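You operate a simulated robot arm through the tools that you are given. There is no shell and no other tool. Be economical: measure what you need, move in short steps, check, and stop when the job is done.

You run a simulated robot arm. Do the job below in one go: nothing can be reset, and whatever is moved stays where it is left.

Task
Inch the white C bottle under the head, wind the head down to it and teach it.
Fine: the machine is locked out; leave it so. Clutch in and leave it in, inch by the grey inch knob, mode knob at SET; press TEACH when the display says HEAD OK.

The check looks at the end state, three seconds after you hand in, the way a careful person would. Anything else that was tipped, shoved, dropped, spilled or broken makes it a failure.

Robot
A 5-joint arm with a two-finger parallel gripper on a trunk, on a base that drives. Base frame: it is fixed to the floor where the robot stands at the start and does not move with it; the origin is under the middle of the robot, x ahead of it, y to its left, z up. Units: m, rad, N and s.
It reaches about 1.134 m from its shoulder. Its first joint turns from -2.601 to 2.601 rad. Places, roughly: air knob [1, -0.2, 0.7]; blue head knob [0.9, 0.4, 0.9]; blue knob low on the teal machine [0.7, 0.9, 0.2]; bore knob [0.8, 1.1, 1.3]; check button of the control panel [0.9, 0.8, 1.2]; clutch knob [1, 0, 0.9]; green lane knob [0.9, 0.6, 0.9]; grey inch knob [1, 0.2, 0.9]; height knob [0.8, 1, 1.3]; hub knob [1.1, 0.2, 1]; mode knob [0.8, 1, 1.4]; orange button on the teal machine [1, -0.2, 0.9]; orange filter knob on the low cooler [0.8, 0.8, 0.5]; red knob on the teal machine [0.8, 0.8, 1]; rejects knob [0.9, 0.8, 1.4]; reset button of the control panel [0.8, 1, 1.2]. Payload 1.57 kg.
The tool frame sits at the grasp point between the pads (the TCP): z along the fingers, y along the line on which they close. The tips reach 0.03 m beyond it. The gripper opens to 0.11 m. The fingers are 0.024 m wide and 0.012 m thick; the gripper's body (0.048 by 0.112 m) begins 0.078 m behind the TCP.
Orientation is told as [roll, pitch, yaw] about the base's x, y, z axes, in that order, counted from this pose: with the fingers straight down and closing along the base's y, the tool's x points along the base's -x, its y along +y and its z along -z.

Tools
- The arm moves only by the tool move_arm. Its argument "plan" is one flat list of numbers, 7 for each row, row after row: the shift along the tool's x, y, z in units of 30 mm (1.0 is 30 mm), then the turn, a rotation vector about the tool's x, y, z in units of 6 degrees (1.0 is 6 degrees), then the opening, from 0 (shut) to 1 (fully open). In form: [tx, ty, tz, ax, ay, az, hand, tx, ty, tz, ax, ay, az, hand, ...]. A call has 1 to 12 rows; each row shifts and turns the commanded pose from where the row before left it, along the tool's axes as they then stand. A call with a number of a shift or a turn outside -1 to 1 is refused whole. A row lasts 0.2 s, in which the tool goes at most 0.05 m and 0.15 rad; a call with a longer step from one row to the next is refused whole, and so is a gripper value outside its range. Where a pose cannot be reached the arm comes as near as it can. A force on the tool above 60 N (or 10 N above the force at the start of the call, whichever is more), or a blocked arm, ends the call early, and 0.2 s more pass. Each finger travels about 0.072 m/s and halts on what it meets, pressing with about 36 N; the grip force reading is that of the motor and also rises with nothing between the fingers. The clock runs only during rows and for 0.2 s after the last one: add rows that do not move to give the fingers time. It gives the time, the measured TCP pose, the force on the tool (base axes), the opening and the grip force at its end, in the units of the frame above (readings bear some noise), with the torque about the TCP (base axes, N m) and any sound that the robot's microphone picked up.
- Cameras (640 x 400 px; columns grow to the right, rows downward): "scene" is now at [0.0305, 0.1578, 1.8272]; the picture's right is [-0.06, -1.00, 0.00], its down [-0.73, 0.04, -0.69] and it looks along [0.68, -0.04, -0.73] (base axes); focal length 284 px, centre (320, 200). "wrist" rides on the gripper at [0.07, 0.016, -0.141] in the tool frame; the picture's right is [-0.23, 0.97, 0.00], its down [-0.86, -0.20, -0.48] and it looks along [-0.47, -0.11, 0.88] (tool axes); focal length 222 px, centre (320, 200). There is no depth. A picture from a camera that has moved, and an enlarged one, comes with that camera's place and axes in the base frame and with its lens. The place of the scene camera against the robot may be out by one fixed shift of up to 0.018 m in any direction.
- camera(camera): a new picture of that camera. The clock stands still meanwhile.
- raise_lower(by): slides the trunk up (or, below 0, down) by that many m; the arm and the scene camera ride with it, the base frame stays. It gives what a move gives, with no picture.
- base_move(legs): drives the robot by 1 to 6 legs, each [ahead, turn to the left] in m and rad, along the robot's own axes; the way and the turn of a leg run together, so that a leg with both is an arc; at most 1.5 m and 3.142 rad a leg. The arm and the cameras ride along, it lands a little off, and it stops where it bumps. It gives what a move gives.
- pan_tilt(pan, tilt): turns the head with the scene camera to pan (to the left, within 2.705 rad either way) and tilt (down, from -0.506 to 1.204), counted from straight ahead of the robot. It gives what a move gives.
- inspect(camera, box): a new picture of the part [left, top, right, bottom] of that camera's present view, enlarged. The clock stands still meanwhile.
- sign_off(): hands the job in; it is judged then, once.

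Work in short steps. Places have to be worked out from the pictures, the camera data and where the tool is seen: move nearer, look again, correct. Check each grasp and each placing, and mend what went wrong. You have 120 turns and 82 pictures in all, those below and enlarged ones among them. Open the gripper and draw the arm clear of the work before you hand the job in, unless the task says otherwise; then end with one line.

The tools are called after "Request:" as a command line: name --argument value ..., lists and objects as JSON in quotes. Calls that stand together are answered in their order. move_arm: Moves the arm, as the interface text tells. Its arguments: {"type":"object","properties":{"plan":{"type":"array","items":{"type":"number"}}},"required":["plan"]} The other tools are called the same way: raise_lower (by) slides the trunk up or down; base_move (legs) drives the base; pan_tilt (pan, tilt) turns the head that bears the scene camera; camera (camera) takes a picture; inspect (camera, box) takes an enlarged picture of a part of a camera's view; sign_off () hands the job in.

At the start:

```text
clock: 0.0
eef_pos: [0.6679, 0.1339, 1.1079]
tool_rot: [0.0, 0.0, 0.0]
wrist_force: [0.6, 0.1, 0.1]
ft_torque: [0.02, -0.01, -0.04]
finger_gap: 0.1102
grasp_force: 0.0
trunk travel left (down, up): [-0.841, 0.129]
robot x, y, heading: [-0.0021, 0.0011, -0.004]
head pan, tilt: [-0.058, 0.815]
```

scene: 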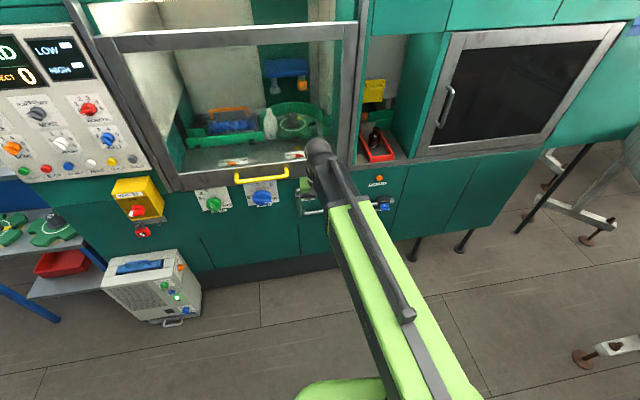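
wrist: 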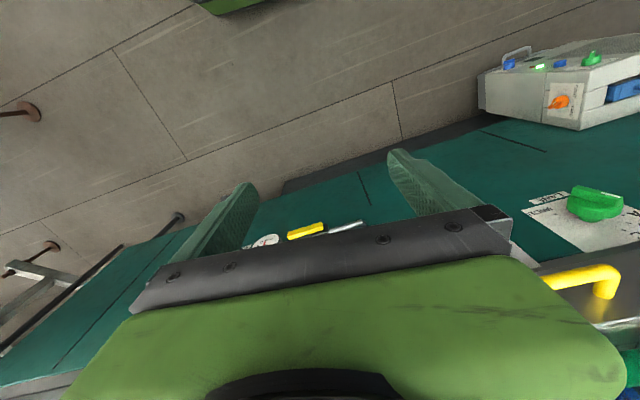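

The machine has a door with a yellow handle, knobs beneath it and a panel at the left. I will look closer at each of these before moving.

Request:
inspect --camera "scene" --box '[0, 20, 160, 220]'

Request:
inspect --camera "scene" --box '[170, 50, 410, 220]'

```text
2.00 times, centred on (80, 120) of scene
camera zoom: at [0.0305, 0.1578, 1.8272], right [-0.06, -1.0, 0.0], down [-0.73, 0.04, -0.69], along [0.68, -0.04, -0.73], focal length 568 px, centre (800, 360)
```

zoom: 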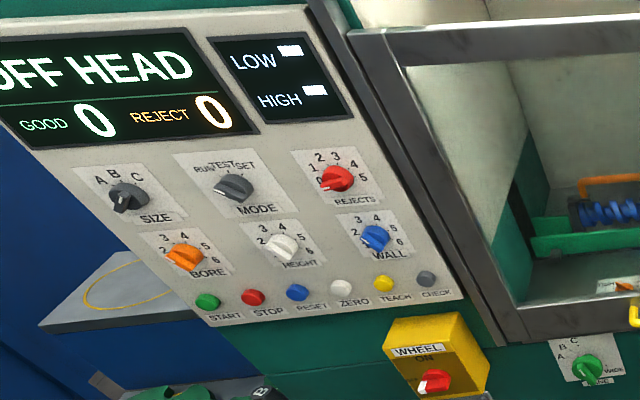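

```text
2.35 times, centred on (290, 135) of scene
camera zoom: at [0.0305, 0.1578, 1.8272], right [-0.06, -1.0, 0.0], down [-0.73, 0.04, -0.69], along [0.68, -0.04, -0.73], focal length 668 px, centre (391, 353)
```

zoom: 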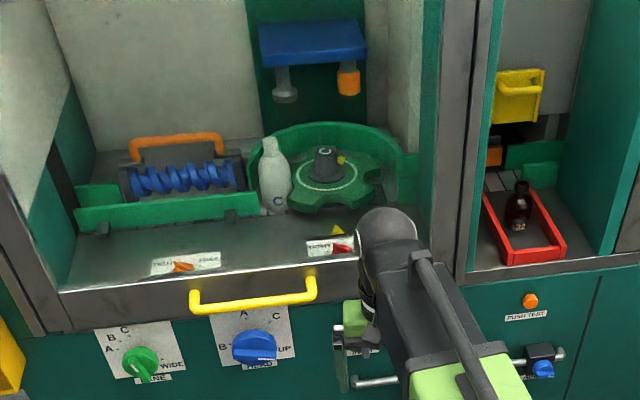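

Next I turn the head toward the panel and look closer.

Request:
pan_tilt --pan 0.75 --tilt 0.5

Request:
camera --camera "scene"

```text
clock: 1.1
eef_pos: [0.6675, 0.1355, 1.1084]
tool_rot: [-0.001, 0.0, -0.001]
wrist_force: [-0.9, -0.4, 0.8]
ft_torque: [0.0, 0.01, 0.02]
finger_gap: 0.1099
grasp_force: 0.1
trunk travel left (down, up): [-0.841, 0.129]
robot x, y, heading: [-0.0027, 0.0005, -0.004]
head pan, tilt: [0.75, 0.499]
```

```text
77 pictures are left
camera scene: at [0.0173, 0.2244, 1.8544], right [0.68, -0.73, 0.0], down [-0.35, -0.33, -0.88], along [0.64, 0.6, -0.48], focal length 284 px, centre (320, 200)
```

scene: 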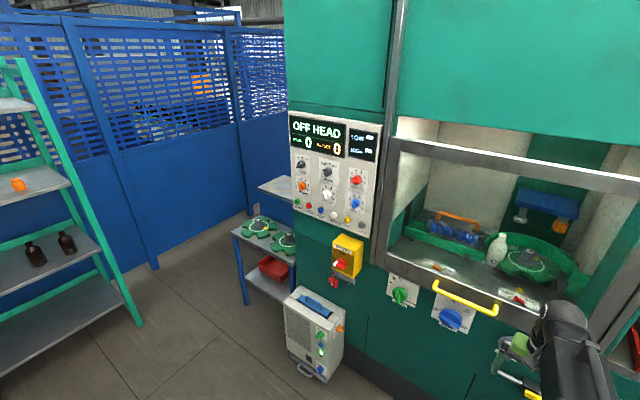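

Request:
inspect --camera "scene" --box '[280, 105, 384, 170]'

Request:
inspect --camera "scene" --box '[280, 165, 384, 230]'

Request:
inspect --camera "scene" --box '[320, 225, 560, 375]'

```text
6.15 times, centred on (332, 138) of scene
camera zoom: at [0.0173, 0.2244, 1.8544], right [0.68, -0.73, 0.0], down [-0.35, -0.33, -0.88], along [0.64, 0.6, -0.48], focal length 1747 px, centre (246, 585)
```

zoom: 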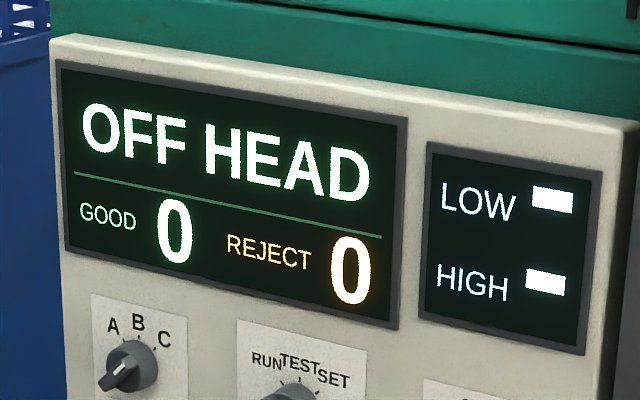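

```text
6.15 times, centred on (332, 198) of scene
camera zoom: at [0.0173, 0.2244, 1.8544], right [0.68, -0.73, 0.0], down [-0.35, -0.33, -0.88], along [0.64, 0.6, -0.48], focal length 1747 px, centre (246, 215)
```

zoom: 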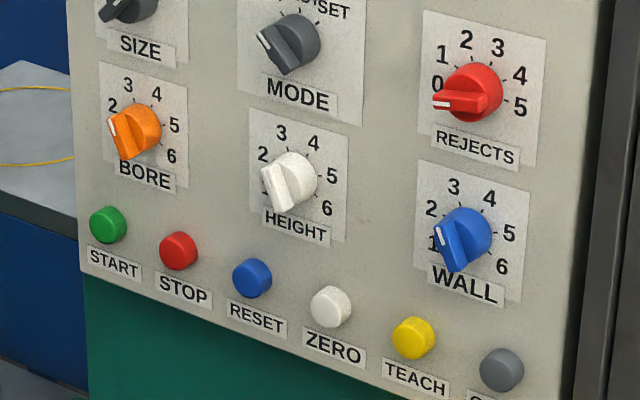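

```text
2.67 times, centred on (440, 300) of scene
camera zoom: at [0.0173, 0.2244, 1.8544], right [0.68, -0.73, 0.0], down [-0.35, -0.33, -0.88], along [0.64, 0.6, -0.48], focal length 757 px, centre (0, -67)
```

zoom: 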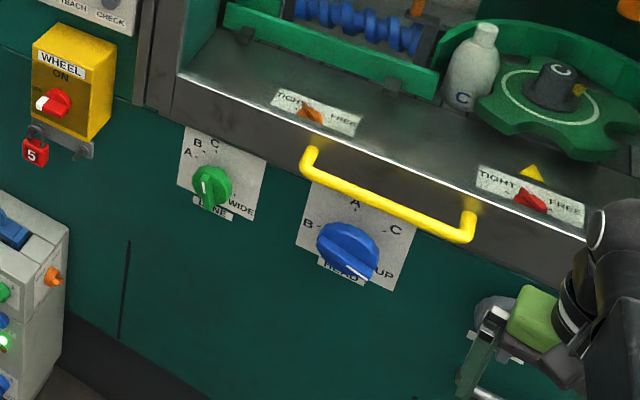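

Mode reads near RUN, the head knob sits near UP and the wheel lockout is padlocked, so I leave that alone. I shift the arm right (base -y) to uncover the inch and clutch knobs.

Request:
move_arm --plan '[0, -1, 0, 0, 0, 0, 1, 0, -1, 0, 0, 0, 0, 1, 0, -1, 0, 0, 0, 0, 1, 0, -1, 0, 0, 0, 0, 1, 0, -1, 0, 0, 0, 0, 1, 0, -1, 0, 0, 0, 0, 1, 0, -1, 0, 0, 0, 0, 1, 0, -1, 0, 0, 0, 0, 1, 0, -1, 0, 0, 0, 0, 1, 0, -1, 0, 0, 0, 0, 1, 0, -1, 0, 0, 0, 0, 1, 0, -1, 0, 0, 0, 0, 1]'

Request:
pan_tilt --pan 0.1 --tilt 0.7

Request:
inspect --camera "scene" --box '[240, 90, 560, 290]'

```text
clock: 3.7
eef_pos: [0.6675, -0.2279, 1.1078]
tool_rot: [-0.001, 0.002, 0.0]
wrist_force: [0.5, 0.2, 0.4]
ft_torque: [0.02, -0.01, 0.04]
finger_gap: 0.1101
grasp_force: 0.1
trunk travel left (down, up): [-0.841, 0.129]
robot x, y, heading: [-0.0017, -0.0017, 0.002]
head pan, tilt: [0.75, 0.499]
```

```text
clock: 4.8
eef_pos: [0.6682, -0.2262, 1.1082]
tool_rot: [0.0, 0.001, 0.0]
wrist_force: [0.3, 0.1, -0.6]
ft_torque: [0.0, 0.02, 0.0]
finger_gap: 0.1099
grasp_force: 0.0
trunk travel left (down, up): [-0.841, 0.129]
robot x, y, heading: [-0.0005, 0.0003, 0.003]
head pan, tilt: [0.099, 0.7]
```

```text
2.00 times, centred on (400, 190) of scene
camera zoom: at [0.0352, 0.1709, 1.8367], right [0.1, -0.99, 0.0], down [-0.64, -0.06, -0.77], along [0.76, 0.08, -0.64], focal length 568 px, centre (160, 220)
```

zoom: 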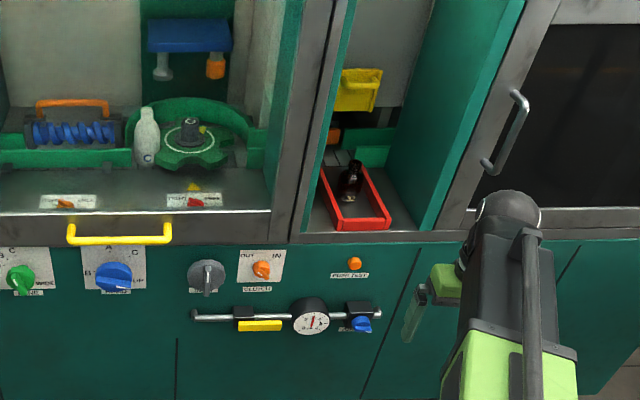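

The machine face seems yawed about 0.1–0.15 rad, and the inch, clutch and head knobs are now in view. I zoom in to read them.

Request:
inspect --camera "scene" --box '[325, 205, 435, 270]'

Request:
inspect --camera "scene" --box '[235, 85, 405, 200]'

Request:
inspect --camera "scene" --box '[230, 190, 340, 260]'

```text
5.82 times, centred on (380, 238) of scene
camera zoom: at [0.0352, 0.1709, 1.8367], right [0.1, -0.99, 0.0], down [-0.64, -0.06, -0.77], along [0.76, 0.08, -0.64], focal length 1652 px, centre (-29, -18)
```

zoom: 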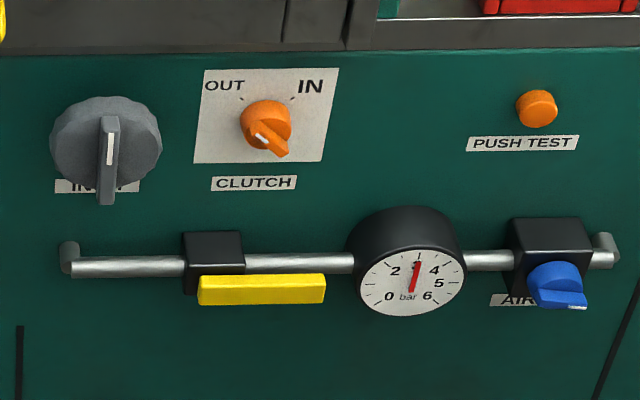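

```text
3.48 times, centred on (320, 142) of scene
camera zoom: at [0.0352, 0.1709, 1.8367], right [0.1, -0.99, 0.0], down [-0.64, -0.06, -0.77], along [0.76, 0.08, -0.64], focal length 988 px, centre (320, 400)
```

zoom: 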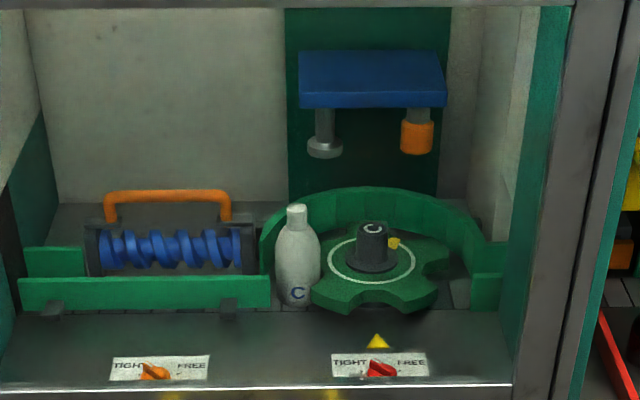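

```text
5.71 times, centred on (285, 225) of scene
camera zoom: at [0.0352, 0.1709, 1.8367], right [0.1, -0.99, 0.0], down [-0.64, -0.06, -0.77], along [0.76, 0.08, -0.64], focal length 1622 px, centre (520, 57)
```

zoom: 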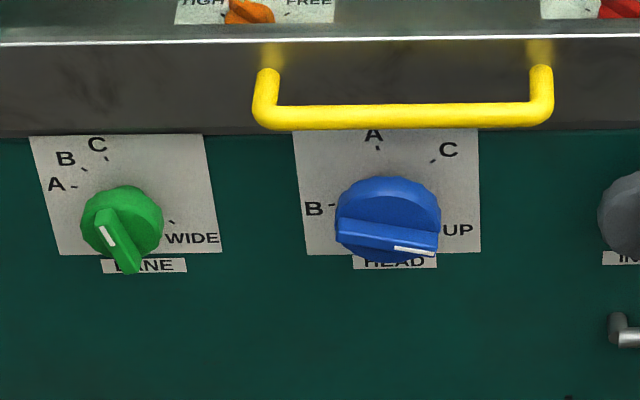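

The clutch is at OUT, HEAD at UP, and the bottle is on the left of the star wheel. I bring the tool to the clutch's azimuth and tilt the fingers to horizontal.

Request:
move_arm --plan '[0, 1, 0, 0, 0, 0, 1, 0, 1, 0, 0, 0, 0, 1, 0, 1, 0, 0, 0, 0, 1, 0, 1, 0, 0, 0, 0, 1, 0, 1, 0, 0, 0, 0, 1, 0, 1, 0, 0, 0, 0, 1, 0, 1, 0, 0, 0, 0, 1, 0, 1, 0, 0, 0, 0, 1, 0, 0, 0, 0, -1, 0, 1, 0, 0, 0, 0, -1, 0, 1, 0, 0, 0, 0, -1, 0, 1, 0, 0, 0, 0, -1, 0, 1]'

Request:
move_arm --plan '[0, 0, 0, 0, -1, 0, 1, 0, 0, 0, 0, -1, 0, 1, 0, 0, 0, 0, -1, 0, 1, 0, 0, 0, 0, -1, 0, 1, 0, 0, 0, 0, -1, 0, 1, 0, 0, 0, 0, -1, 0, 1, 0, 0, 0, 0, -1, 0, 1, 0, 0, 0, 0, -1, 0, 1, 0, 0, 0, 0, -1, 0, 1, 0, 0, 0, 0, -1, 0, 1, 0, 0, 0, 0, -1, 0, 1]'

```text
clock: 7.4
eef_pos: [0.67, 0.0144, 1.129]
tool_rot: [0.0, -0.419, 0.0]
wrist_force: [-0.1, -0.5, -0.5]
ft_torque: [-0.02, 0.0, 0.03]
finger_gap: 0.1098
grasp_force: 0.0
out of reach, approached as far as the arm can: row 10, 11, 12
trunk travel left (down, up): [-0.841, 0.129]
robot x, y, heading: [0.0019, -0.001, 0.003]
head pan, tilt: [0.099, 0.7]
```

```text
clock: 9.8
eef_pos: [0.8122, 0.0183, 1.3368]
tool_rot: [0.011, -1.532, -0.016]
wrist_force: [0.3, 0.2, 0.2]
ft_torque: [0.03, 0.01, 0.01]
finger_gap: 0.1101
grasp_force: 0.1
out of reach, approached as far as the arm can: row 1, 2, 3, 4, 5, 6, 7, 8, 9, 10, 11
trunk travel left (down, up): [-0.841, 0.129]
robot x, y, heading: [-0.0017, 0.0001, 0.001]
head pan, tilt: [0.099, 0.7]
```

The arm folded only partly and the tool is now horizontal at z 1.34. I back the base off 0.15 m, then lower the trunk to knob height.

Request:
base_move --legs '[[-0.15, 0]]'

Request:
raise_lower --by -0.43

Request:
camera --camera "wrist"

Request:
camera --camera "scene"

```text
clock: 11.1
eef_pos: [0.6598, 0.0168, 1.3371]
tool_rot: [-0.003, -1.53, -0.003]
wrist_force: [-1.4, 0.3, -0.8]
ft_torque: [-0.01, 0.06, 0.01]
finger_gap: 0.1098
grasp_force: 0.0
trunk travel left (down, up): [-0.841, 0.129]
robot x, y, heading: [-0.1502, 0.0016, 0.002]
head pan, tilt: [0.099, 0.7]
```

```text
refused: -0.43 is not a number from -0.4 to 0.4
```

```text
69 pictures are left
camera wrist: at [0.5158, 0.0343, 1.2729], right [0.02, 0.97, 0.23], down [-0.45, -0.2, 0.87], along [0.89, -0.11, 0.43], focal length 222 px, centre (320, 200)
```

wrist: 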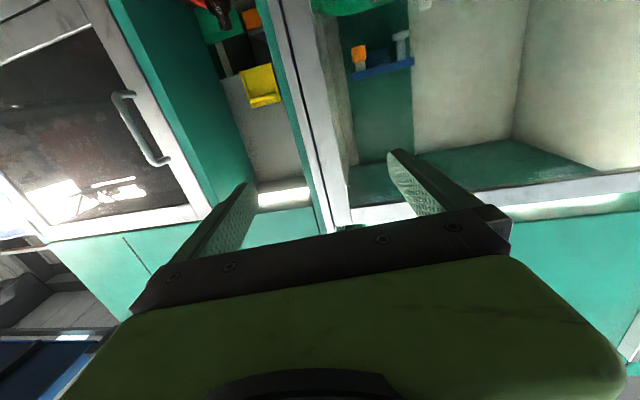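

```text
68 pictures are left
camera scene: at [-0.1175, 0.1709, 1.8368], right [0.1, -0.99, 0.0], down [-0.64, -0.06, -0.77], along [0.76, 0.08, -0.64], focal length 284 px, centre (320, 200)
```

scene: 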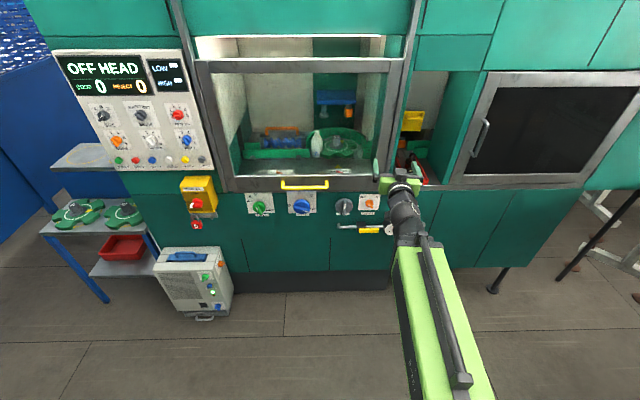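

Now I lower the trunk 0.4 m and look through the wrist camera at the clutch.

Request:
raise_lower --by -0.4

Request:
pan_tilt --pan 0.1 --tilt 0.45

Request:
camera --camera "wrist"

Request:
camera --camera "scene"

```text
clock: 15.0
eef_pos: [0.6598, 0.0183, 0.9367]
tool_rot: [-0.002, -1.529, -0.005]
wrist_force: [-0.2, 1.2, 0.4]
ft_torque: [0.01, 0.0, 0.0]
finger_gap: 0.1103
grasp_force: 0.1
trunk travel left (down, up): [-0.441, 0.529]
robot x, y, heading: [-0.1503, 0.0008, 0.002]
head pan, tilt: [0.099, 0.7]
```

```text
clock: 15.7
eef_pos: [0.6618, 0.0172, 0.936]
tool_rot: [-0.001, -1.531, -0.006]
wrist_force: [0.2, 0.3, 0.3]
ft_torque: [-0.03, -0.01, 0.0]
finger_gap: 0.11
grasp_force: 0.0
trunk travel left (down, up): [-0.441, 0.529]
robot x, y, heading: [-0.1514, 0.0016, 0.002]
head pan, tilt: [0.099, 0.45]
```

```text
67 pictures are left
camera wrist: at [0.5173, 0.0343, 0.872], right [0.02, 0.97, 0.23], down [-0.44, -0.2, 0.87], along [0.9, -0.11, 0.43], focal length 222 px, centre (320, 200)
```

wrist: 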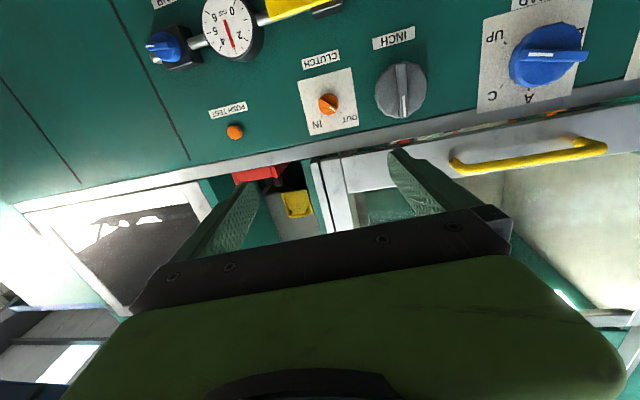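

```text
66 pictures are left
camera scene: at [-0.1082, 0.1716, 1.4588], right [0.1, -0.99, 0.0], down [-0.43, -0.04, -0.9], along [0.9, 0.09, -0.44], focal length 284 px, centre (320, 200)
```

scene: 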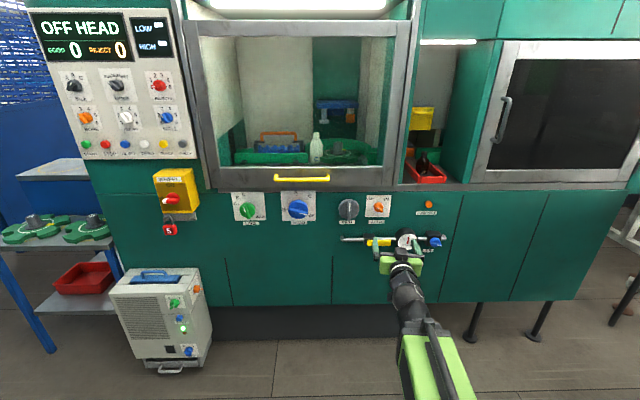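

The wrist ray puts the clutch knob near (0.97, 0.04, 0.895). I zoom in to see its bar.

Request:
inspect --camera "wrist" --box '[290, 30, 450, 140]'

```text
3.64 times, centred on (370, 85) of wrist
camera zoom: at [0.5173, 0.0343, 0.872], right [0.02, 0.97, 0.23], down [-0.44, -0.2, 0.87], along [0.9, -0.11, 0.43], focal length 808 px, centre (138, 618)
```

zoom: 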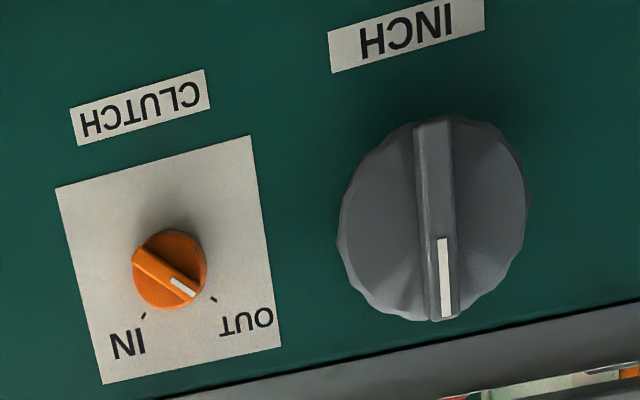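

The clutch bar points about 40° left of vertical (OUT) and IN is about 40° right, so an 80° clockwise turn is needed. I align with the knob, level the tool and spin it to straddle the bar.

Request:
move_arm --plan '[0.7, 0.4, 1, 0, -0.4, 0, 0.6, 0.6, 0.4, 1, 0, 0, 0, 0.6, 0, 0, 0, 0, 0, -1, 0.6, 0, 0, 0, 0, 0, -1, 0.6, 0, 0, 0, 0, 0, -1, 0.6, 0, 0, 0, 0, 0, -1, 0.6, 0, 0, 0, 0, 0, -1, 0.6, 0, 0, 0, 0, 0, -1, 0.6, 0, 0, 0, 0, 0, -0.67, 0.6]'

Request:
camera --camera "wrist"

```text
clock: 17.7
eef_pos: [0.7196, 0.0402, 0.9459]
tool_rot: [-1.569, -0.871, 1.563]
wrist_force: [0.4, 0.0, 0.5]
ft_torque: [0.03, 0.0, -0.01]
finger_gap: 0.0661
grasp_force: 0.1
out of reach, approached as far as the arm can: row 1, 2
trunk travel left (down, up): [-0.441, 0.529]
robot x, y, heading: [-0.1483, -0.0008, 0.002]
head pan, tilt: [0.099, 0.45]
```

```text
64 pictures are left
camera wrist: at [0.5786, 0.009, 0.8816], right [0.01, 0.89, -0.45], down [-0.47, 0.4, 0.78], along [0.88, 0.21, 0.43], focal length 222 px, centre (320, 200)
```

wrist: 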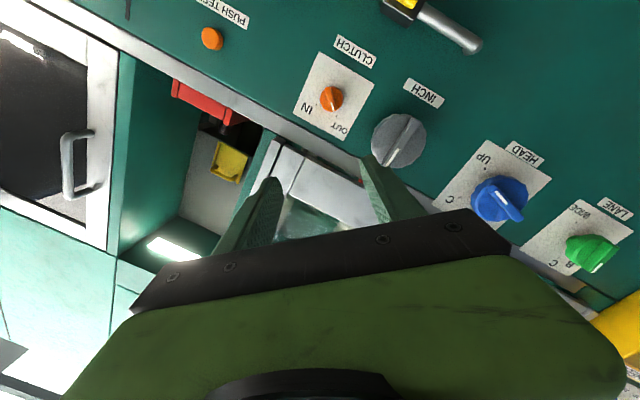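

The arm bottoms out around z 0.946, so I lower the trunk 0.047 to reach about 0.898, then advance toward the knob.

Request:
raise_lower --by -0.047

Request:
move_arm --plan '[0, 0, 1, 0, 0, 0, 0.6, 0, 0, 1, 0, 0, 0, 0.6, 0, 0, 1, 0, 0, 0, 0.6, 0, 0, 1, 0, 0, 0, 0.6]'

Request:
camera --camera "wrist"

Request:
inspect --camera "scene" --box '[300, 160, 460, 260]'

```text
clock: 18.6
eef_pos: [0.72, 0.0416, 0.8992]
tool_rot: [-1.57, -0.873, 1.562]
wrist_force: [0.6, 0.3, 0.4]
ft_torque: [0.03, 0.01, 0.02]
finger_gap: 0.0659
grasp_force: 0.1
trunk travel left (down, up): [-0.394, 0.576]
robot x, y, heading: [-0.1541, 0.0006, -0.003]
head pan, tilt: [0.099, 0.45]
```

```text
clock: 19.6
eef_pos: [0.8393, 0.0406, 0.8989]
tool_rot: [-1.569, -0.872, 1.562]
wrist_force: [-0.3, -0.1, 0.1]
ft_torque: [0.0, 0.01, -0.01]
finger_gap: 0.066
grasp_force: 0.0
trunk travel left (down, up): [-0.394, 0.576]
robot x, y, heading: [-0.1512, 0.0009, -0.002]
head pan, tilt: [0.099, 0.45]
```

```text
63 pictures are left
camera wrist: at [0.6986, 0.0077, 0.8346], right [0.01, 0.89, -0.45], down [-0.47, 0.4, 0.78], along [0.88, 0.21, 0.43], focal length 222 px, centre (320, 200)
```

wrist: 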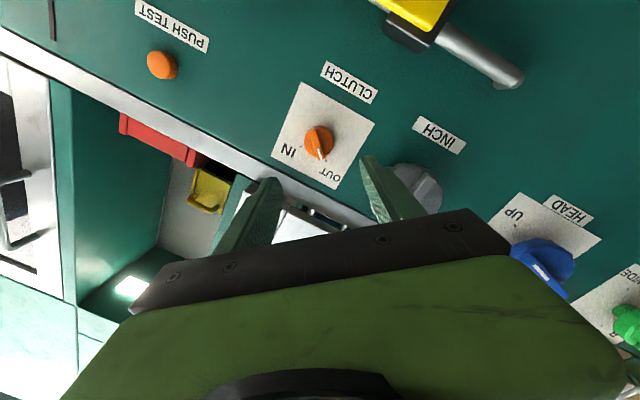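

```text
4.00 times, centred on (380, 210) of scene
camera zoom: at [-0.1083, 0.1716, 1.4119], right [0.1, -0.99, 0.0], down [-0.43, -0.04, -0.9], along [0.9, 0.09, -0.44], focal length 1136 px, centre (80, 160)
```

zoom: 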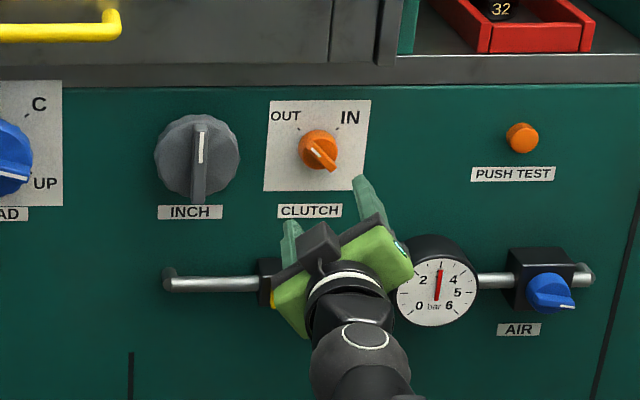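

Triangulated, the clutch knob front is about (0.963, 0.036, 0.897). I trim sideways, advance until the tips overlap the bar by about 12 mm, and close.

Request:
move_arm --plan '[0.14, -0.06, 1, 0, 0, 0, 0.6, 0, 0, 1, 0, 0, 0, 0.6, 0, 0, 1, 0, 0, 0, 0.6, 0, 0, 0.55, 0, 0, 0, 0.6]'

Request:
camera --camera "wrist"

```text
clock: 20.6
eef_pos: [0.9468, 0.0358, 0.8986]
tool_rot: [-1.568, -0.871, 1.56]
wrist_force: [-0.2, 0.7, -1.0]
ft_torque: [0.0, -0.03, 0.0]
finger_gap: 0.0657
grasp_force: 0.0
trunk travel left (down, up): [-0.394, 0.576]
robot x, y, heading: [-0.1489, 0.0002, -0.001]
head pan, tilt: [0.099, 0.45]
```

```text
61 pictures are left
camera wrist: at [0.8057, 0.0037, 0.8344], right [0.0, 0.89, -0.45], down [-0.47, 0.4, 0.78], along [0.88, 0.21, 0.42], focal length 222 px, centre (320, 200)
```

wrist: 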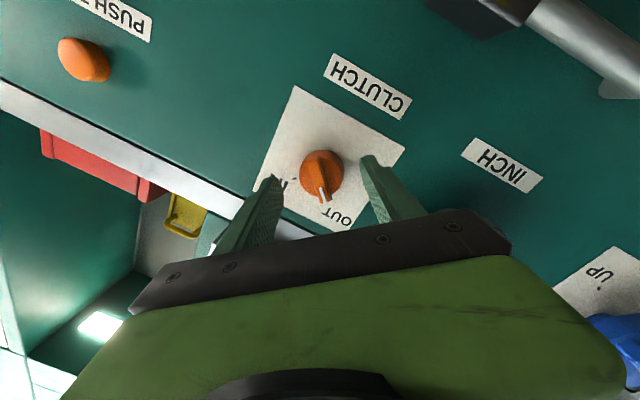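

This closer view puts the knob nearer x≈0.99, so I advance 25 mm more, watching the force.

Request:
move_arm --plan '[0, 0, 0.5, 0, 0, 0, 0.6, 0, 0, 0.33, 0, 0, 0, 0.6]'

Request:
inspect --camera "wrist" --box '[220, 90, 440, 230]'

Request:
inspect --camera "scene" --box '[300, 160, 460, 260]'

```text
clock: 21.2
eef_pos: [0.9648, 0.0349, 0.9004]
tool_rot: [-1.57, -0.868, 1.56]
wrist_force: [-26.9, -0.5, -7.9]
ft_torque: [-0.33, 0.78, 1.1]
finger_gap: 0.0697
grasp_force: 2.1
trunk travel left (down, up): [-0.394, 0.576]
robot x, y, heading: [-0.1501, -0.0015, -0.0]
head pan, tilt: [0.099, 0.45]
stopped in row 2: the force on the tool passed its limit at 77 N (the readings are from after the stop); the commanded pose is now the measured one
```

```text
2.86 times, centred on (330, 160) of wrist
camera zoom: at [0.8237, 0.0021, 0.8356], right [0.01, 0.89, -0.46], down [-0.47, 0.4, 0.78], along [0.88, 0.21, 0.42], focal length 635 px, centre (291, 314)
```

zoom: 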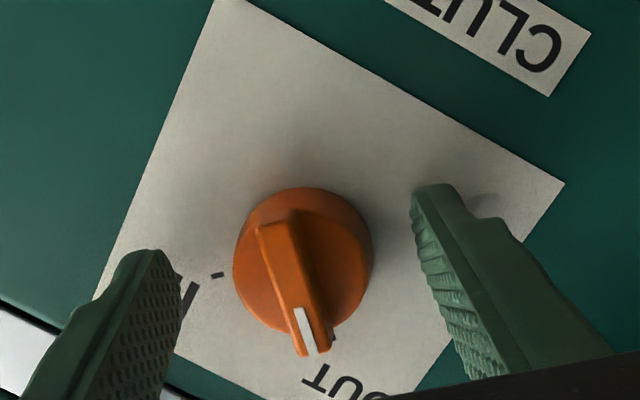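

```text
4.00 times, centred on (380, 210) of scene
camera zoom: at [-0.1101, 0.1717, 1.4119], right [0.1, -0.99, 0.0], down [-0.43, -0.04, -0.9], along [0.9, 0.09, -0.43], focal length 1136 px, centre (80, 160)
```

zoom: 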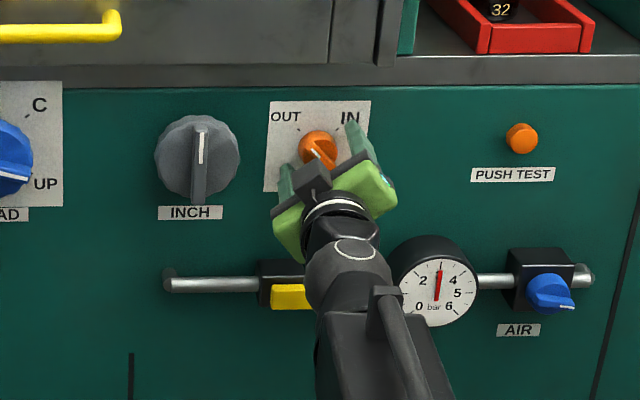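

The fingertips touched the panel at x≈0.995, straddling the knob. I back off 18 mm so the pads take the bar, and close.

Request:
move_arm --plan '[0, 0, -0.6, 0, 0, 0, 0.6, 0, 0, 0, 0, 0, 0, 0.4, 0, 0, 0, 0, 0, 0, 0.2, 0, 0, 0, 0, 0, 0, 0.05, 0, 0, 0, 0, 0, 0, 0, 0, 0, 0, 0, 0, 0, 0, 0, 0, 0, 0, 0, 0, 0]'

Request:
inspect --camera "wrist" --box '[220, 90, 440, 230]'

```text
clock: 22.9
eef_pos: [0.9497, 0.0394, 0.8946]
tool_rot: [-1.562, -0.864, 1.562]
wrist_force: [-29.1, 29.8, -37.8]
ft_torque: [-0.07, 0.96, 0.69]
finger_gap: 0.0274
grasp_force: 35.8
trunk travel left (down, up): [-0.394, 0.576]
robot x, y, heading: [-0.1519, 0.0026, -0.002]
head pan, tilt: [0.099, 0.45]
```

```text
2.86 times, centred on (330, 160) of wrist
camera zoom: at [0.8082, 0.0061, 0.8323], right [0.0, 0.89, -0.46], down [-0.47, 0.4, 0.78], along [0.88, 0.22, 0.42], focal length 635 px, centre (291, 314)
```

zoom: 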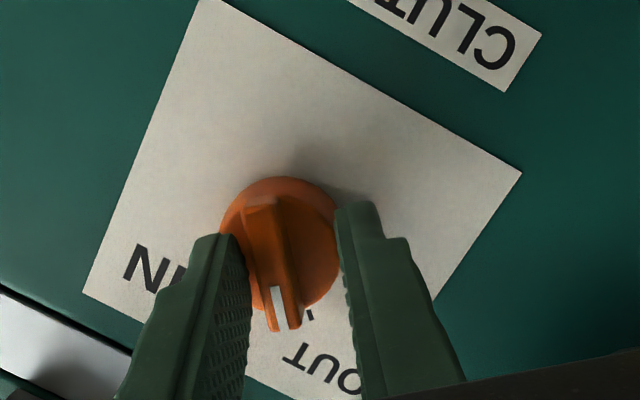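

The grip closed off-centre (side load about 48 N, dragging me +tool-y), and on the disc. I reopen, shift 6 mm that way, back off 8 mm and re-close on the bar.

Request:
move_arm --plan '[0, 0, 0, 0, 0, 0, 0.3, 0, 0, 0, 0, 0, 0, 0.5, 0, 0.2, -0.27, 0, 0, 0, 0.5, 0, 0, 0, 0, 0, 0, 0.3, 0, 0, 0, 0, 0, 0, 0.15, 0, 0, 0, 0, 0, 0, 0, 0, 0, 0, 0, 0, 0, 0, 0, 0, 0, 0, 0, 0, 0]'

Request:
inspect --camera "wrist" --box '[220, 90, 440, 230]'

```text
clock: 24.6
eef_pos: [0.9412, 0.0359, 0.8997]
tool_rot: [-1.561, -0.872, 1.554]
wrist_force: [9.8, -15.5, 15.9]
ft_torque: [-0.1, 0.07, -0.8]
finger_gap: 0.0101
grasp_force: 28.5
out of reach, approached as far as the arm can: row 3
trunk travel left (down, up): [-0.394, 0.576]
robot x, y, heading: [-0.1482, -0.0026, -0.003]
head pan, tilt: [0.099, 0.45]
```

```text
2.86 times, centred on (330, 160) of wrist
camera zoom: at [0.7985, 0.0033, 0.8353], right [0.01, 0.89, -0.45], down [-0.47, 0.41, 0.78], along [0.88, 0.21, 0.42], focal length 635 px, centre (291, 314)
```

zoom: 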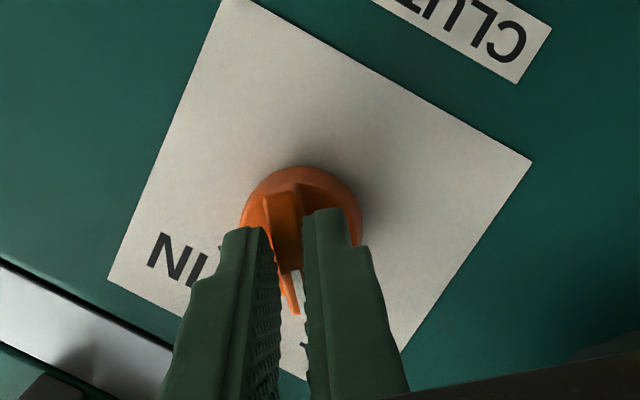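

The bar is gripped (10 mm). I turn clockwise 36° first and check.

Request:
move_arm --plan '[0, 0, 0, 0, 0, 1, 0, 0, 0, 0, 0, 0, 1, 0, 0, 0, 0, 0, 0, 1, 0, 0, 0, 0, 0, 0, 1, 0, 0, 0, 0, 0, 0, 1, 0, 0, 0, 0, 0, 0, 1, 0]'

Request:
inspect --camera "wrist" --box '[220, 90, 440, 230]'

```text
clock: 26.1
eef_pos: [0.9407, 0.0366, 0.8983]
tool_rot: [-1.511, -1.502, 1.499]
wrist_force: [-0.3, -17.8, 6.8]
ft_torque: [-0.06, 0.42, -0.56]
finger_gap: 0.0101
grasp_force: 28.7
trunk travel left (down, up): [-0.394, 0.576]
robot x, y, heading: [-0.1499, -0.0006, 0.001]
head pan, tilt: [0.099, 0.45]
```

```text
2.86 times, centred on (330, 160) of wrist
camera zoom: at [0.7997, 0.048, 0.8282], right [0.01, 0.99, 0.16], down [-0.48, -0.13, 0.87], along [0.88, -0.09, 0.47], focal length 635 px, centre (291, 314)
```

zoom: 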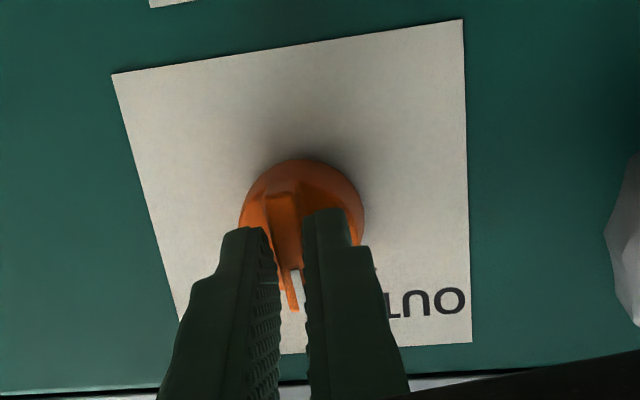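

The knob turns with the grip, so I complete the remaining 45° or so and listen for a detent.

Request:
move_arm --plan '[0, 0, 0, 0, 0, 1, 0, 0, 0, 0, 0, 0, 1, 0, 0, 0, 0, 0, 0, 1, 0, 0, 0, 0, 0, 0, 1, 0, 0, 0, 0, 0, 0, 1, 0, 0, 0, 0, 0, 0, 1, 0, 0, 0, 0, 0, 0, 1, 0, 0, 0, 0, 0, 0, 0.4, 0]'

Request:
move_arm --plan '[0, 0, 0, 0, 0, 0, 0.3, 0, 0, 0, 0, 0, 0, 0.5, 0, 0, -1, 0, 0, 0, 0.6, 0, 0, -1, 0, 0, 0, 0.6, 0, 0, -0.5, 0, 0, 0, 0.6]'

Request:
inspect --camera "wrist" --box '[220, 30, 500, 205]'

```text
clock: 27.9
eef_pos: [0.941, 0.0378, 0.8989]
tool_rot: [1.566, -0.867, -1.576]
wrist_force: [-18.2, -16.6, -8.3]
ft_torque: [0.07, 0.47, -0.17]
finger_gap: 0.0103
grasp_force: 27.9
trunk travel left (down, up): [-0.394, 0.576]
robot x, y, heading: [-0.1536, -0.0016, -0.001]
head pan, tilt: [0.099, 0.45]
```

```text
clock: 29.1
eef_pos: [0.867, 0.0413, 0.8983]
tool_rot: [1.566, -0.871, -1.575]
wrist_force: [0.3, -0.1, 0.3]
ft_torque: [0.03, -0.01, 0.01]
finger_gap: 0.0661
grasp_force: 0.1
trunk travel left (down, up): [-0.394, 0.576]
robot x, y, heading: [-0.15, 0.0031, 0.002]
head pan, tilt: [0.099, 0.45]
```

```text
2.29 times, centred on (360, 118) of wrist
camera zoom: at [0.7265, 0.098, 0.8554], right [0.01, 0.6, 0.8], down [-0.48, -0.7, 0.53], along [0.88, -0.39, 0.28], focal length 508 px, centre (229, 389)
```

zoom: 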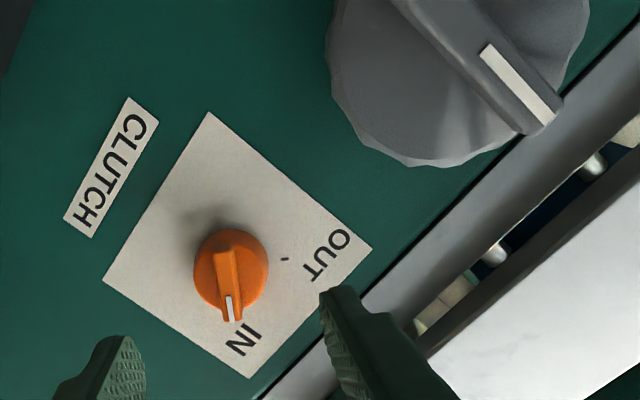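

The clutch reads IN. I back off, spin level, yaw to the inch knob's azimuth and shift left to sit in front of it.

Request:
move_arm --plan '[0, 0, -1, 0, 0, 0, 0.7, 0, 0, -1, 0, 0, 0, 0.7, 0, 0, 0, 0, 0, -1, 0.7, 0, 0, 0, 0, 0, -1, 0.7, 0, 0, 0, 0, 0, -1, 0.7, 0, 0, 0, 0, 0, -1, 0.7, 0, 0, 0, 0, 0, -1, 0.7, 0, 0, 0, 0, 0, -1, 0.7, -0.23, 1, 0, -0.3, 0, -0.67, 0.7, 0, 1, 0, -0.3, 0, 0, 0.7, 0, 1, 0, -0.3, 0, 0, 0.7, 0, 0.3, 0, -0.13, 0, 0, 0.7]'

Request:
camera --camera "wrist"

```text
clock: 31.6
eef_pos: [0.8036, 0.1372, 0.8987]
tool_rot: [0.607, -1.567, -0.508]
wrist_force: [0.6, 1.0, 0.0]
ft_torque: [0.0, 0.03, 0.03]
finger_gap: 0.0771
grasp_force: 0.0
out of reach, approached as far as the arm can: row 9
trunk travel left (down, up): [-0.394, 0.576]
robot x, y, heading: [-0.1503, -0.0017, 0.0]
head pan, tilt: [0.099, 0.45]
```

```text
54 pictures are left
camera wrist: at [0.6617, 0.1391, 0.8286], right [-0.1, 0.97, 0.23], down [-0.45, -0.25, 0.86], along [0.89, -0.02, 0.46], focal length 222 px, centre (320, 200)
```

wrist: 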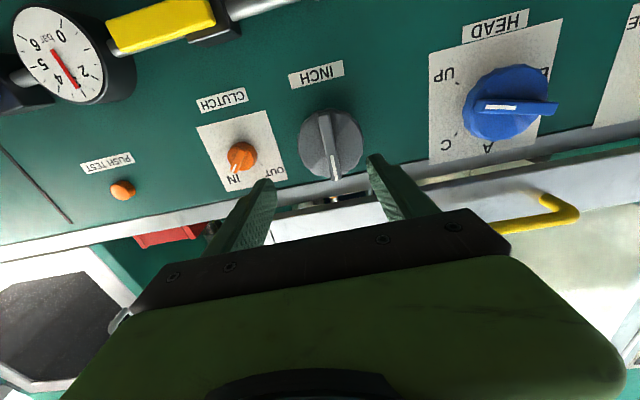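

The inch bar centre is about (0.951, 0.165, 0.905) and nearly vertical. I trim and advance to straddle it.

Request:
move_arm --plan '[0, 0.3, 1, 0, 0, 0, 0.7, -0.2, 0, 1, 0, 0, 0, 0.6, 0, 0, 1, 0, 0, 0, 0.6, 0, 0, 1, 0, 0, 0, 0.6, 0, 0, 0.3, 0, 0, 0, 0.6]'

Request:
inspect --camera "wrist" --box '[200, 70, 460, 230]'

```text
clock: 32.7
eef_pos: [0.9099, 0.1605, 0.8982]
tool_rot: [1.352, -1.568, -1.246]
wrist_force: [-13.2, -2.1, -3.4]
ft_torque: [-0.05, 0.02, 0.55]
finger_gap: 0.0658
grasp_force: 0.0
out of reach, approached as far as the arm can: row 2
trunk travel left (down, up): [-0.394, 0.576]
robot x, y, heading: [-0.1547, -0.0005, -0.003]
head pan, tilt: [0.099, 0.45]
stopped in row 5: the force on the tool passed its limit at 150 N (the readings are from after the stop); the commanded pose is now the measured one
```

```text
2.46 times, centred on (330, 150) of wrist
camera zoom: at [0.7683, 0.1609, 0.8294], right [-0.1, 0.97, 0.23], down [-0.45, -0.25, 0.85], along [0.89, -0.02, 0.46], focal length 547 px, centre (295, 323)
```

zoom: 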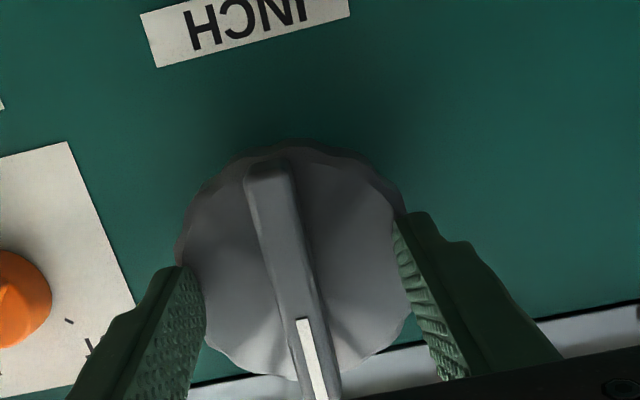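

The tips met the knob's disc at x≈0.94, a firmer bump than I meant, but nothing looks displaced. I back off 5 mm and close on the bar.

Request:
move_arm --plan '[0, 0, -0.17, 0, 0, 0, 0.6, 0, 0, 0, 0, 0, 0, 0.4, 0, 0, 0, 0, 0, 0, 0.2, 0, 0, 0, 0, 0, 0, 0.05, 0, 0, 0, 0, 0, 0, 0, 0, 0, 0, 0, 0, 0, 0, 0, 0, 0, 0, 0, 0, 0]'

Request:
inspect --camera "wrist" --box '[200, 70, 460, 230]'

Request:
camera --camera "scene"

```text
clock: 34.3
eef_pos: [0.9055, 0.1591, 0.8996]
tool_rot: [1.251, -1.567, -1.146]
wrist_force: [2.0, -0.1, 1.8]
ft_torque: [0.02, -0.03, 0.31]
finger_gap: 0.014
grasp_force: 30.0
trunk travel left (down, up): [-0.394, 0.576]
robot x, y, heading: [-0.1514, -0.0009, 0.001]
head pan, tilt: [0.099, 0.45]
```

```text
2.46 times, centred on (330, 150) of wrist
camera zoom: at [0.764, 0.16, 0.8288], right [-0.1, 0.97, 0.23], down [-0.45, -0.25, 0.85], along [0.89, -0.02, 0.46], focal length 547 px, centre (295, 323)
```

zoom: 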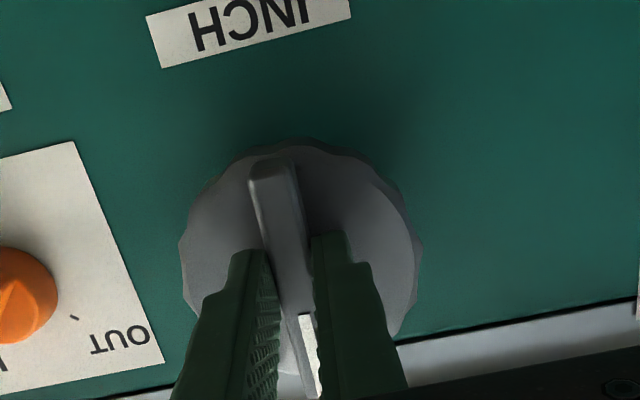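

```text
51 pictures are left
camera scene: at [-0.1085, 0.1715, 1.4119], right [0.1, -0.99, 0.0], down [-0.43, -0.04, -0.9], along [0.9, 0.09, -0.44], focal length 284 px, centre (320, 200)
```

scene: 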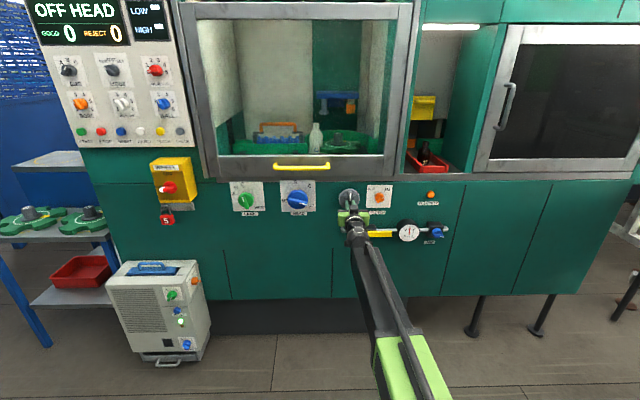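

The bar is gripped squarely. I try a small 30° clockwise turn and watch the bottle and wheel.

Request:
inspect --camera "scene" --box '[210, 60, 400, 180]'

Request:
move_arm --plan '[0, 0, 0, 0, 0, 1, 0, 0, 0, 0, 0, 0, 1, 0, 0, 0, 0, 0, 0, 1, 0, 0, 0, 0, 0, 0, 1, 0, 0, 0, 0, 0, 0, 1, 0]'

Request:
inspect --camera "scene" --box '[210, 60, 400, 180]'

```text
3.33 times, centred on (305, 120) of scene
camera zoom: at [-0.1085, 0.1715, 1.4119], right [0.1, -0.99, 0.0], down [-0.43, -0.04, -0.9], along [0.9, 0.09, -0.44], focal length 946 px, centre (370, 467)
```

zoom: 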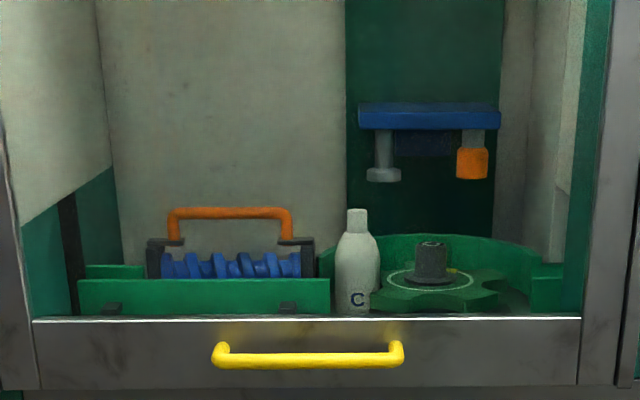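

```text
clock: 35.5
eef_pos: [0.9053, 0.1625, 0.8989]
tool_rot: [1.571, -1.042, -1.461]
wrist_force: [-4.8, 14.2, 4.6]
ft_torque: [-0.37, 0.26, 1.01]
finger_gap: 0.0136
grasp_force: 29.8
trunk travel left (down, up): [-0.394, 0.576]
robot x, y, heading: [-0.1516, 0.0015, -0.002]
head pan, tilt: [0.099, 0.45]
```

```text
3.33 times, centred on (305, 120) of scene
camera zoom: at [-0.1096, 0.1728, 1.4118], right [0.1, -0.99, 0.0], down [-0.43, -0.04, -0.9], along [0.9, 0.09, -0.43], focal length 946 px, centre (370, 467)
```

zoom: 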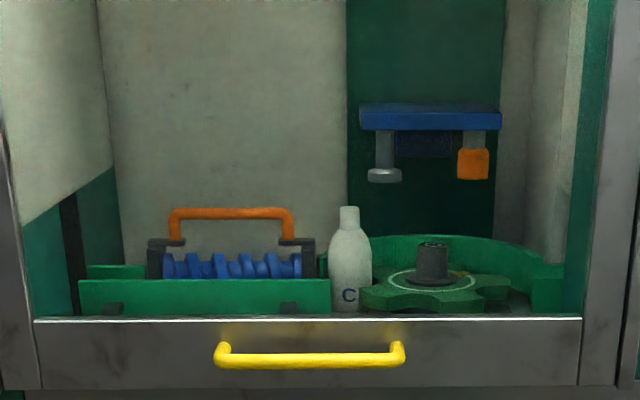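

The bottle moves left and back, meaning clockwise around the wheel toward the head, which is the right way. I aim the camera to see both display and bottle, and continue 60°.

Request:
pan_tilt --pan 0.25 --tilt 0.35

Request:
move_arm --plan '[0, 0, 0, 0, 0, 1, 0, 0, 0, 0, 0, 0, 1, 0, 0, 0, 0, 0, 0, 1, 0, 0, 0, 0, 0, 0, 1, 0, 0, 0, 0, 0, 0, 1, 0, 0, 0, 0, 0, 0, 1, 0, 0, 0, 0, 0, 0, 1, 0, 0, 0, 0, 0, 0, 1, 0, 0, 0, 0, 0, 0, 1, 0, 0, 0, 0, 0, 0, 1, 0]'

Request:
inspect --camera "scene" --box '[60, 20, 440, 260]'

```text
clock: 36.2
eef_pos: [0.9055, 0.1626, 0.8994]
tool_rot: [1.571, -1.045, -1.462]
wrist_force: [-4.5, 19.4, 4.5]
ft_torque: [-0.27, -0.5, 0.72]
finger_gap: 0.0139
grasp_force: 29.9
trunk travel left (down, up): [-0.394, 0.576]
robot x, y, heading: [-0.1509, 0.0037, -0.002]
head pan, tilt: [0.25, 0.351]
```

```text
clock: 37.8
eef_pos: [0.9043, 0.1638, 0.9019]
tool_rot: [1.575, -0.297, -1.453]
wrist_force: [4.1, 3.1, 41.2]
ft_torque: [-0.28, -0.81, 0.88]
finger_gap: 0.0138
grasp_force: 29.7
trunk travel left (down, up): [-0.394, 0.576]
robot x, y, heading: [-0.1485, 0.0011, 0.002]
head pan, tilt: [0.25, 0.351]
stopped in row 8: the force on the tool passed its limit at 63 N (the readings are from after the stop); the commanded pose is now the measured one
```

```text
1.67 times, centred on (250, 140) of scene
camera zoom: at [-0.1149, 0.1854, 1.4212], right [0.25, -0.97, 0.0], down [-0.33, -0.09, -0.94], along [0.91, 0.23, -0.34], focal length 473 px, centre (437, 300)
```

zoom: 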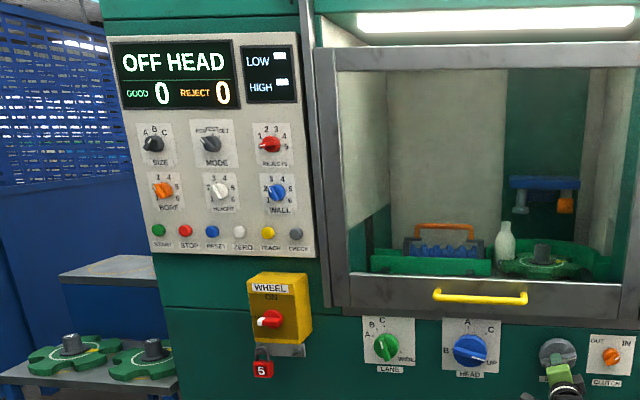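

The bottle has moved a little, and an upward load of 41 N shows my spin axis is a few mm below the knob's. I shift up 4 mm and continue in smaller turns.

Request:
move_arm --plan '[0, 0.13, 0, 0, 0, 0, 0, 0, 0, 0, 0, 0, 0, 0]'

Request:
move_arm --plan '[0, 0, 0, 0, 0, 1, 0, 0, 0, 0, 0, 0, 1, 0, 0, 0, 0, 0, 0, 1, 0, 0, 0, 0, 0, 0, 1, 0, 0, 0, 0, 0, 0, 1, 0]'

Request:
inspect --camera "scene" --box '[60, 20, 440, 260]'

```text
clock: 38.4
eef_pos: [0.9026, 0.1632, 0.9029]
tool_rot: [1.574, -0.297, -1.456]
wrist_force: [6.6, 10.1, 41.6]
ft_torque: [-0.29, -0.85, 0.78]
finger_gap: 0.0136
grasp_force: 30.8
out of reach, approached as far as the arm can: row 1
trunk travel left (down, up): [-0.394, 0.576]
robot x, y, heading: [-0.1496, -0.0003, 0.002]
head pan, tilt: [0.25, 0.351]
```

```text
clock: 39.0
eef_pos: [0.9033, 0.1654, 0.9039]
tool_rot: [1.574, -0.127, -1.455]
wrist_force: [5.7, 1.9, 49.3]
ft_torque: [-0.43, -0.91, 0.2]
finger_gap: 0.0136
grasp_force: 30.0
trunk travel left (down, up): [-0.394, 0.576]
robot x, y, heading: [-0.1512, -0.0017, 0.003]
head pan, tilt: [0.25, 0.351]
stopped in row 2: the force on the tool passed its limit at 66 N (the readings are from after the stop); the commanded pose is now the measured one
```

```text
1.67 times, centred on (250, 140) of scene
camera zoom: at [-0.1159, 0.1849, 1.4215], right [0.25, -0.97, 0.0], down [-0.33, -0.08, -0.94], along [0.91, 0.23, -0.34], focal length 473 px, centre (437, 300)
```

zoom: 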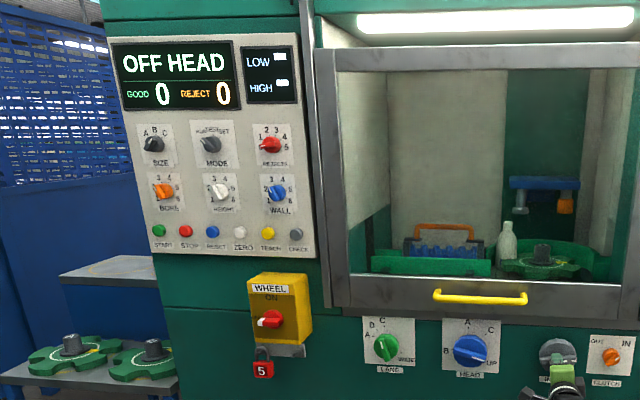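

The shift up barely took effect. I raise the trunk 6 mm instead to line up the axes, and check that the load drops.

Request:
raise_lower --by 0.006

```text
clock: 39.6
eef_pos: [0.9061, 0.1635, 0.9057]
tool_rot: [1.569, -0.125, -1.455]
wrist_force: [-25.6, -2.5, -15.1]
ft_torque: [-0.19, 0.25, 0.01]
finger_gap: 0.0141
grasp_force: 29.7
trunk travel left (down, up): [-0.4, 0.57]
robot x, y, heading: [-0.1486, -0.0026, 0.001]
head pan, tilt: [0.25, 0.351]
```

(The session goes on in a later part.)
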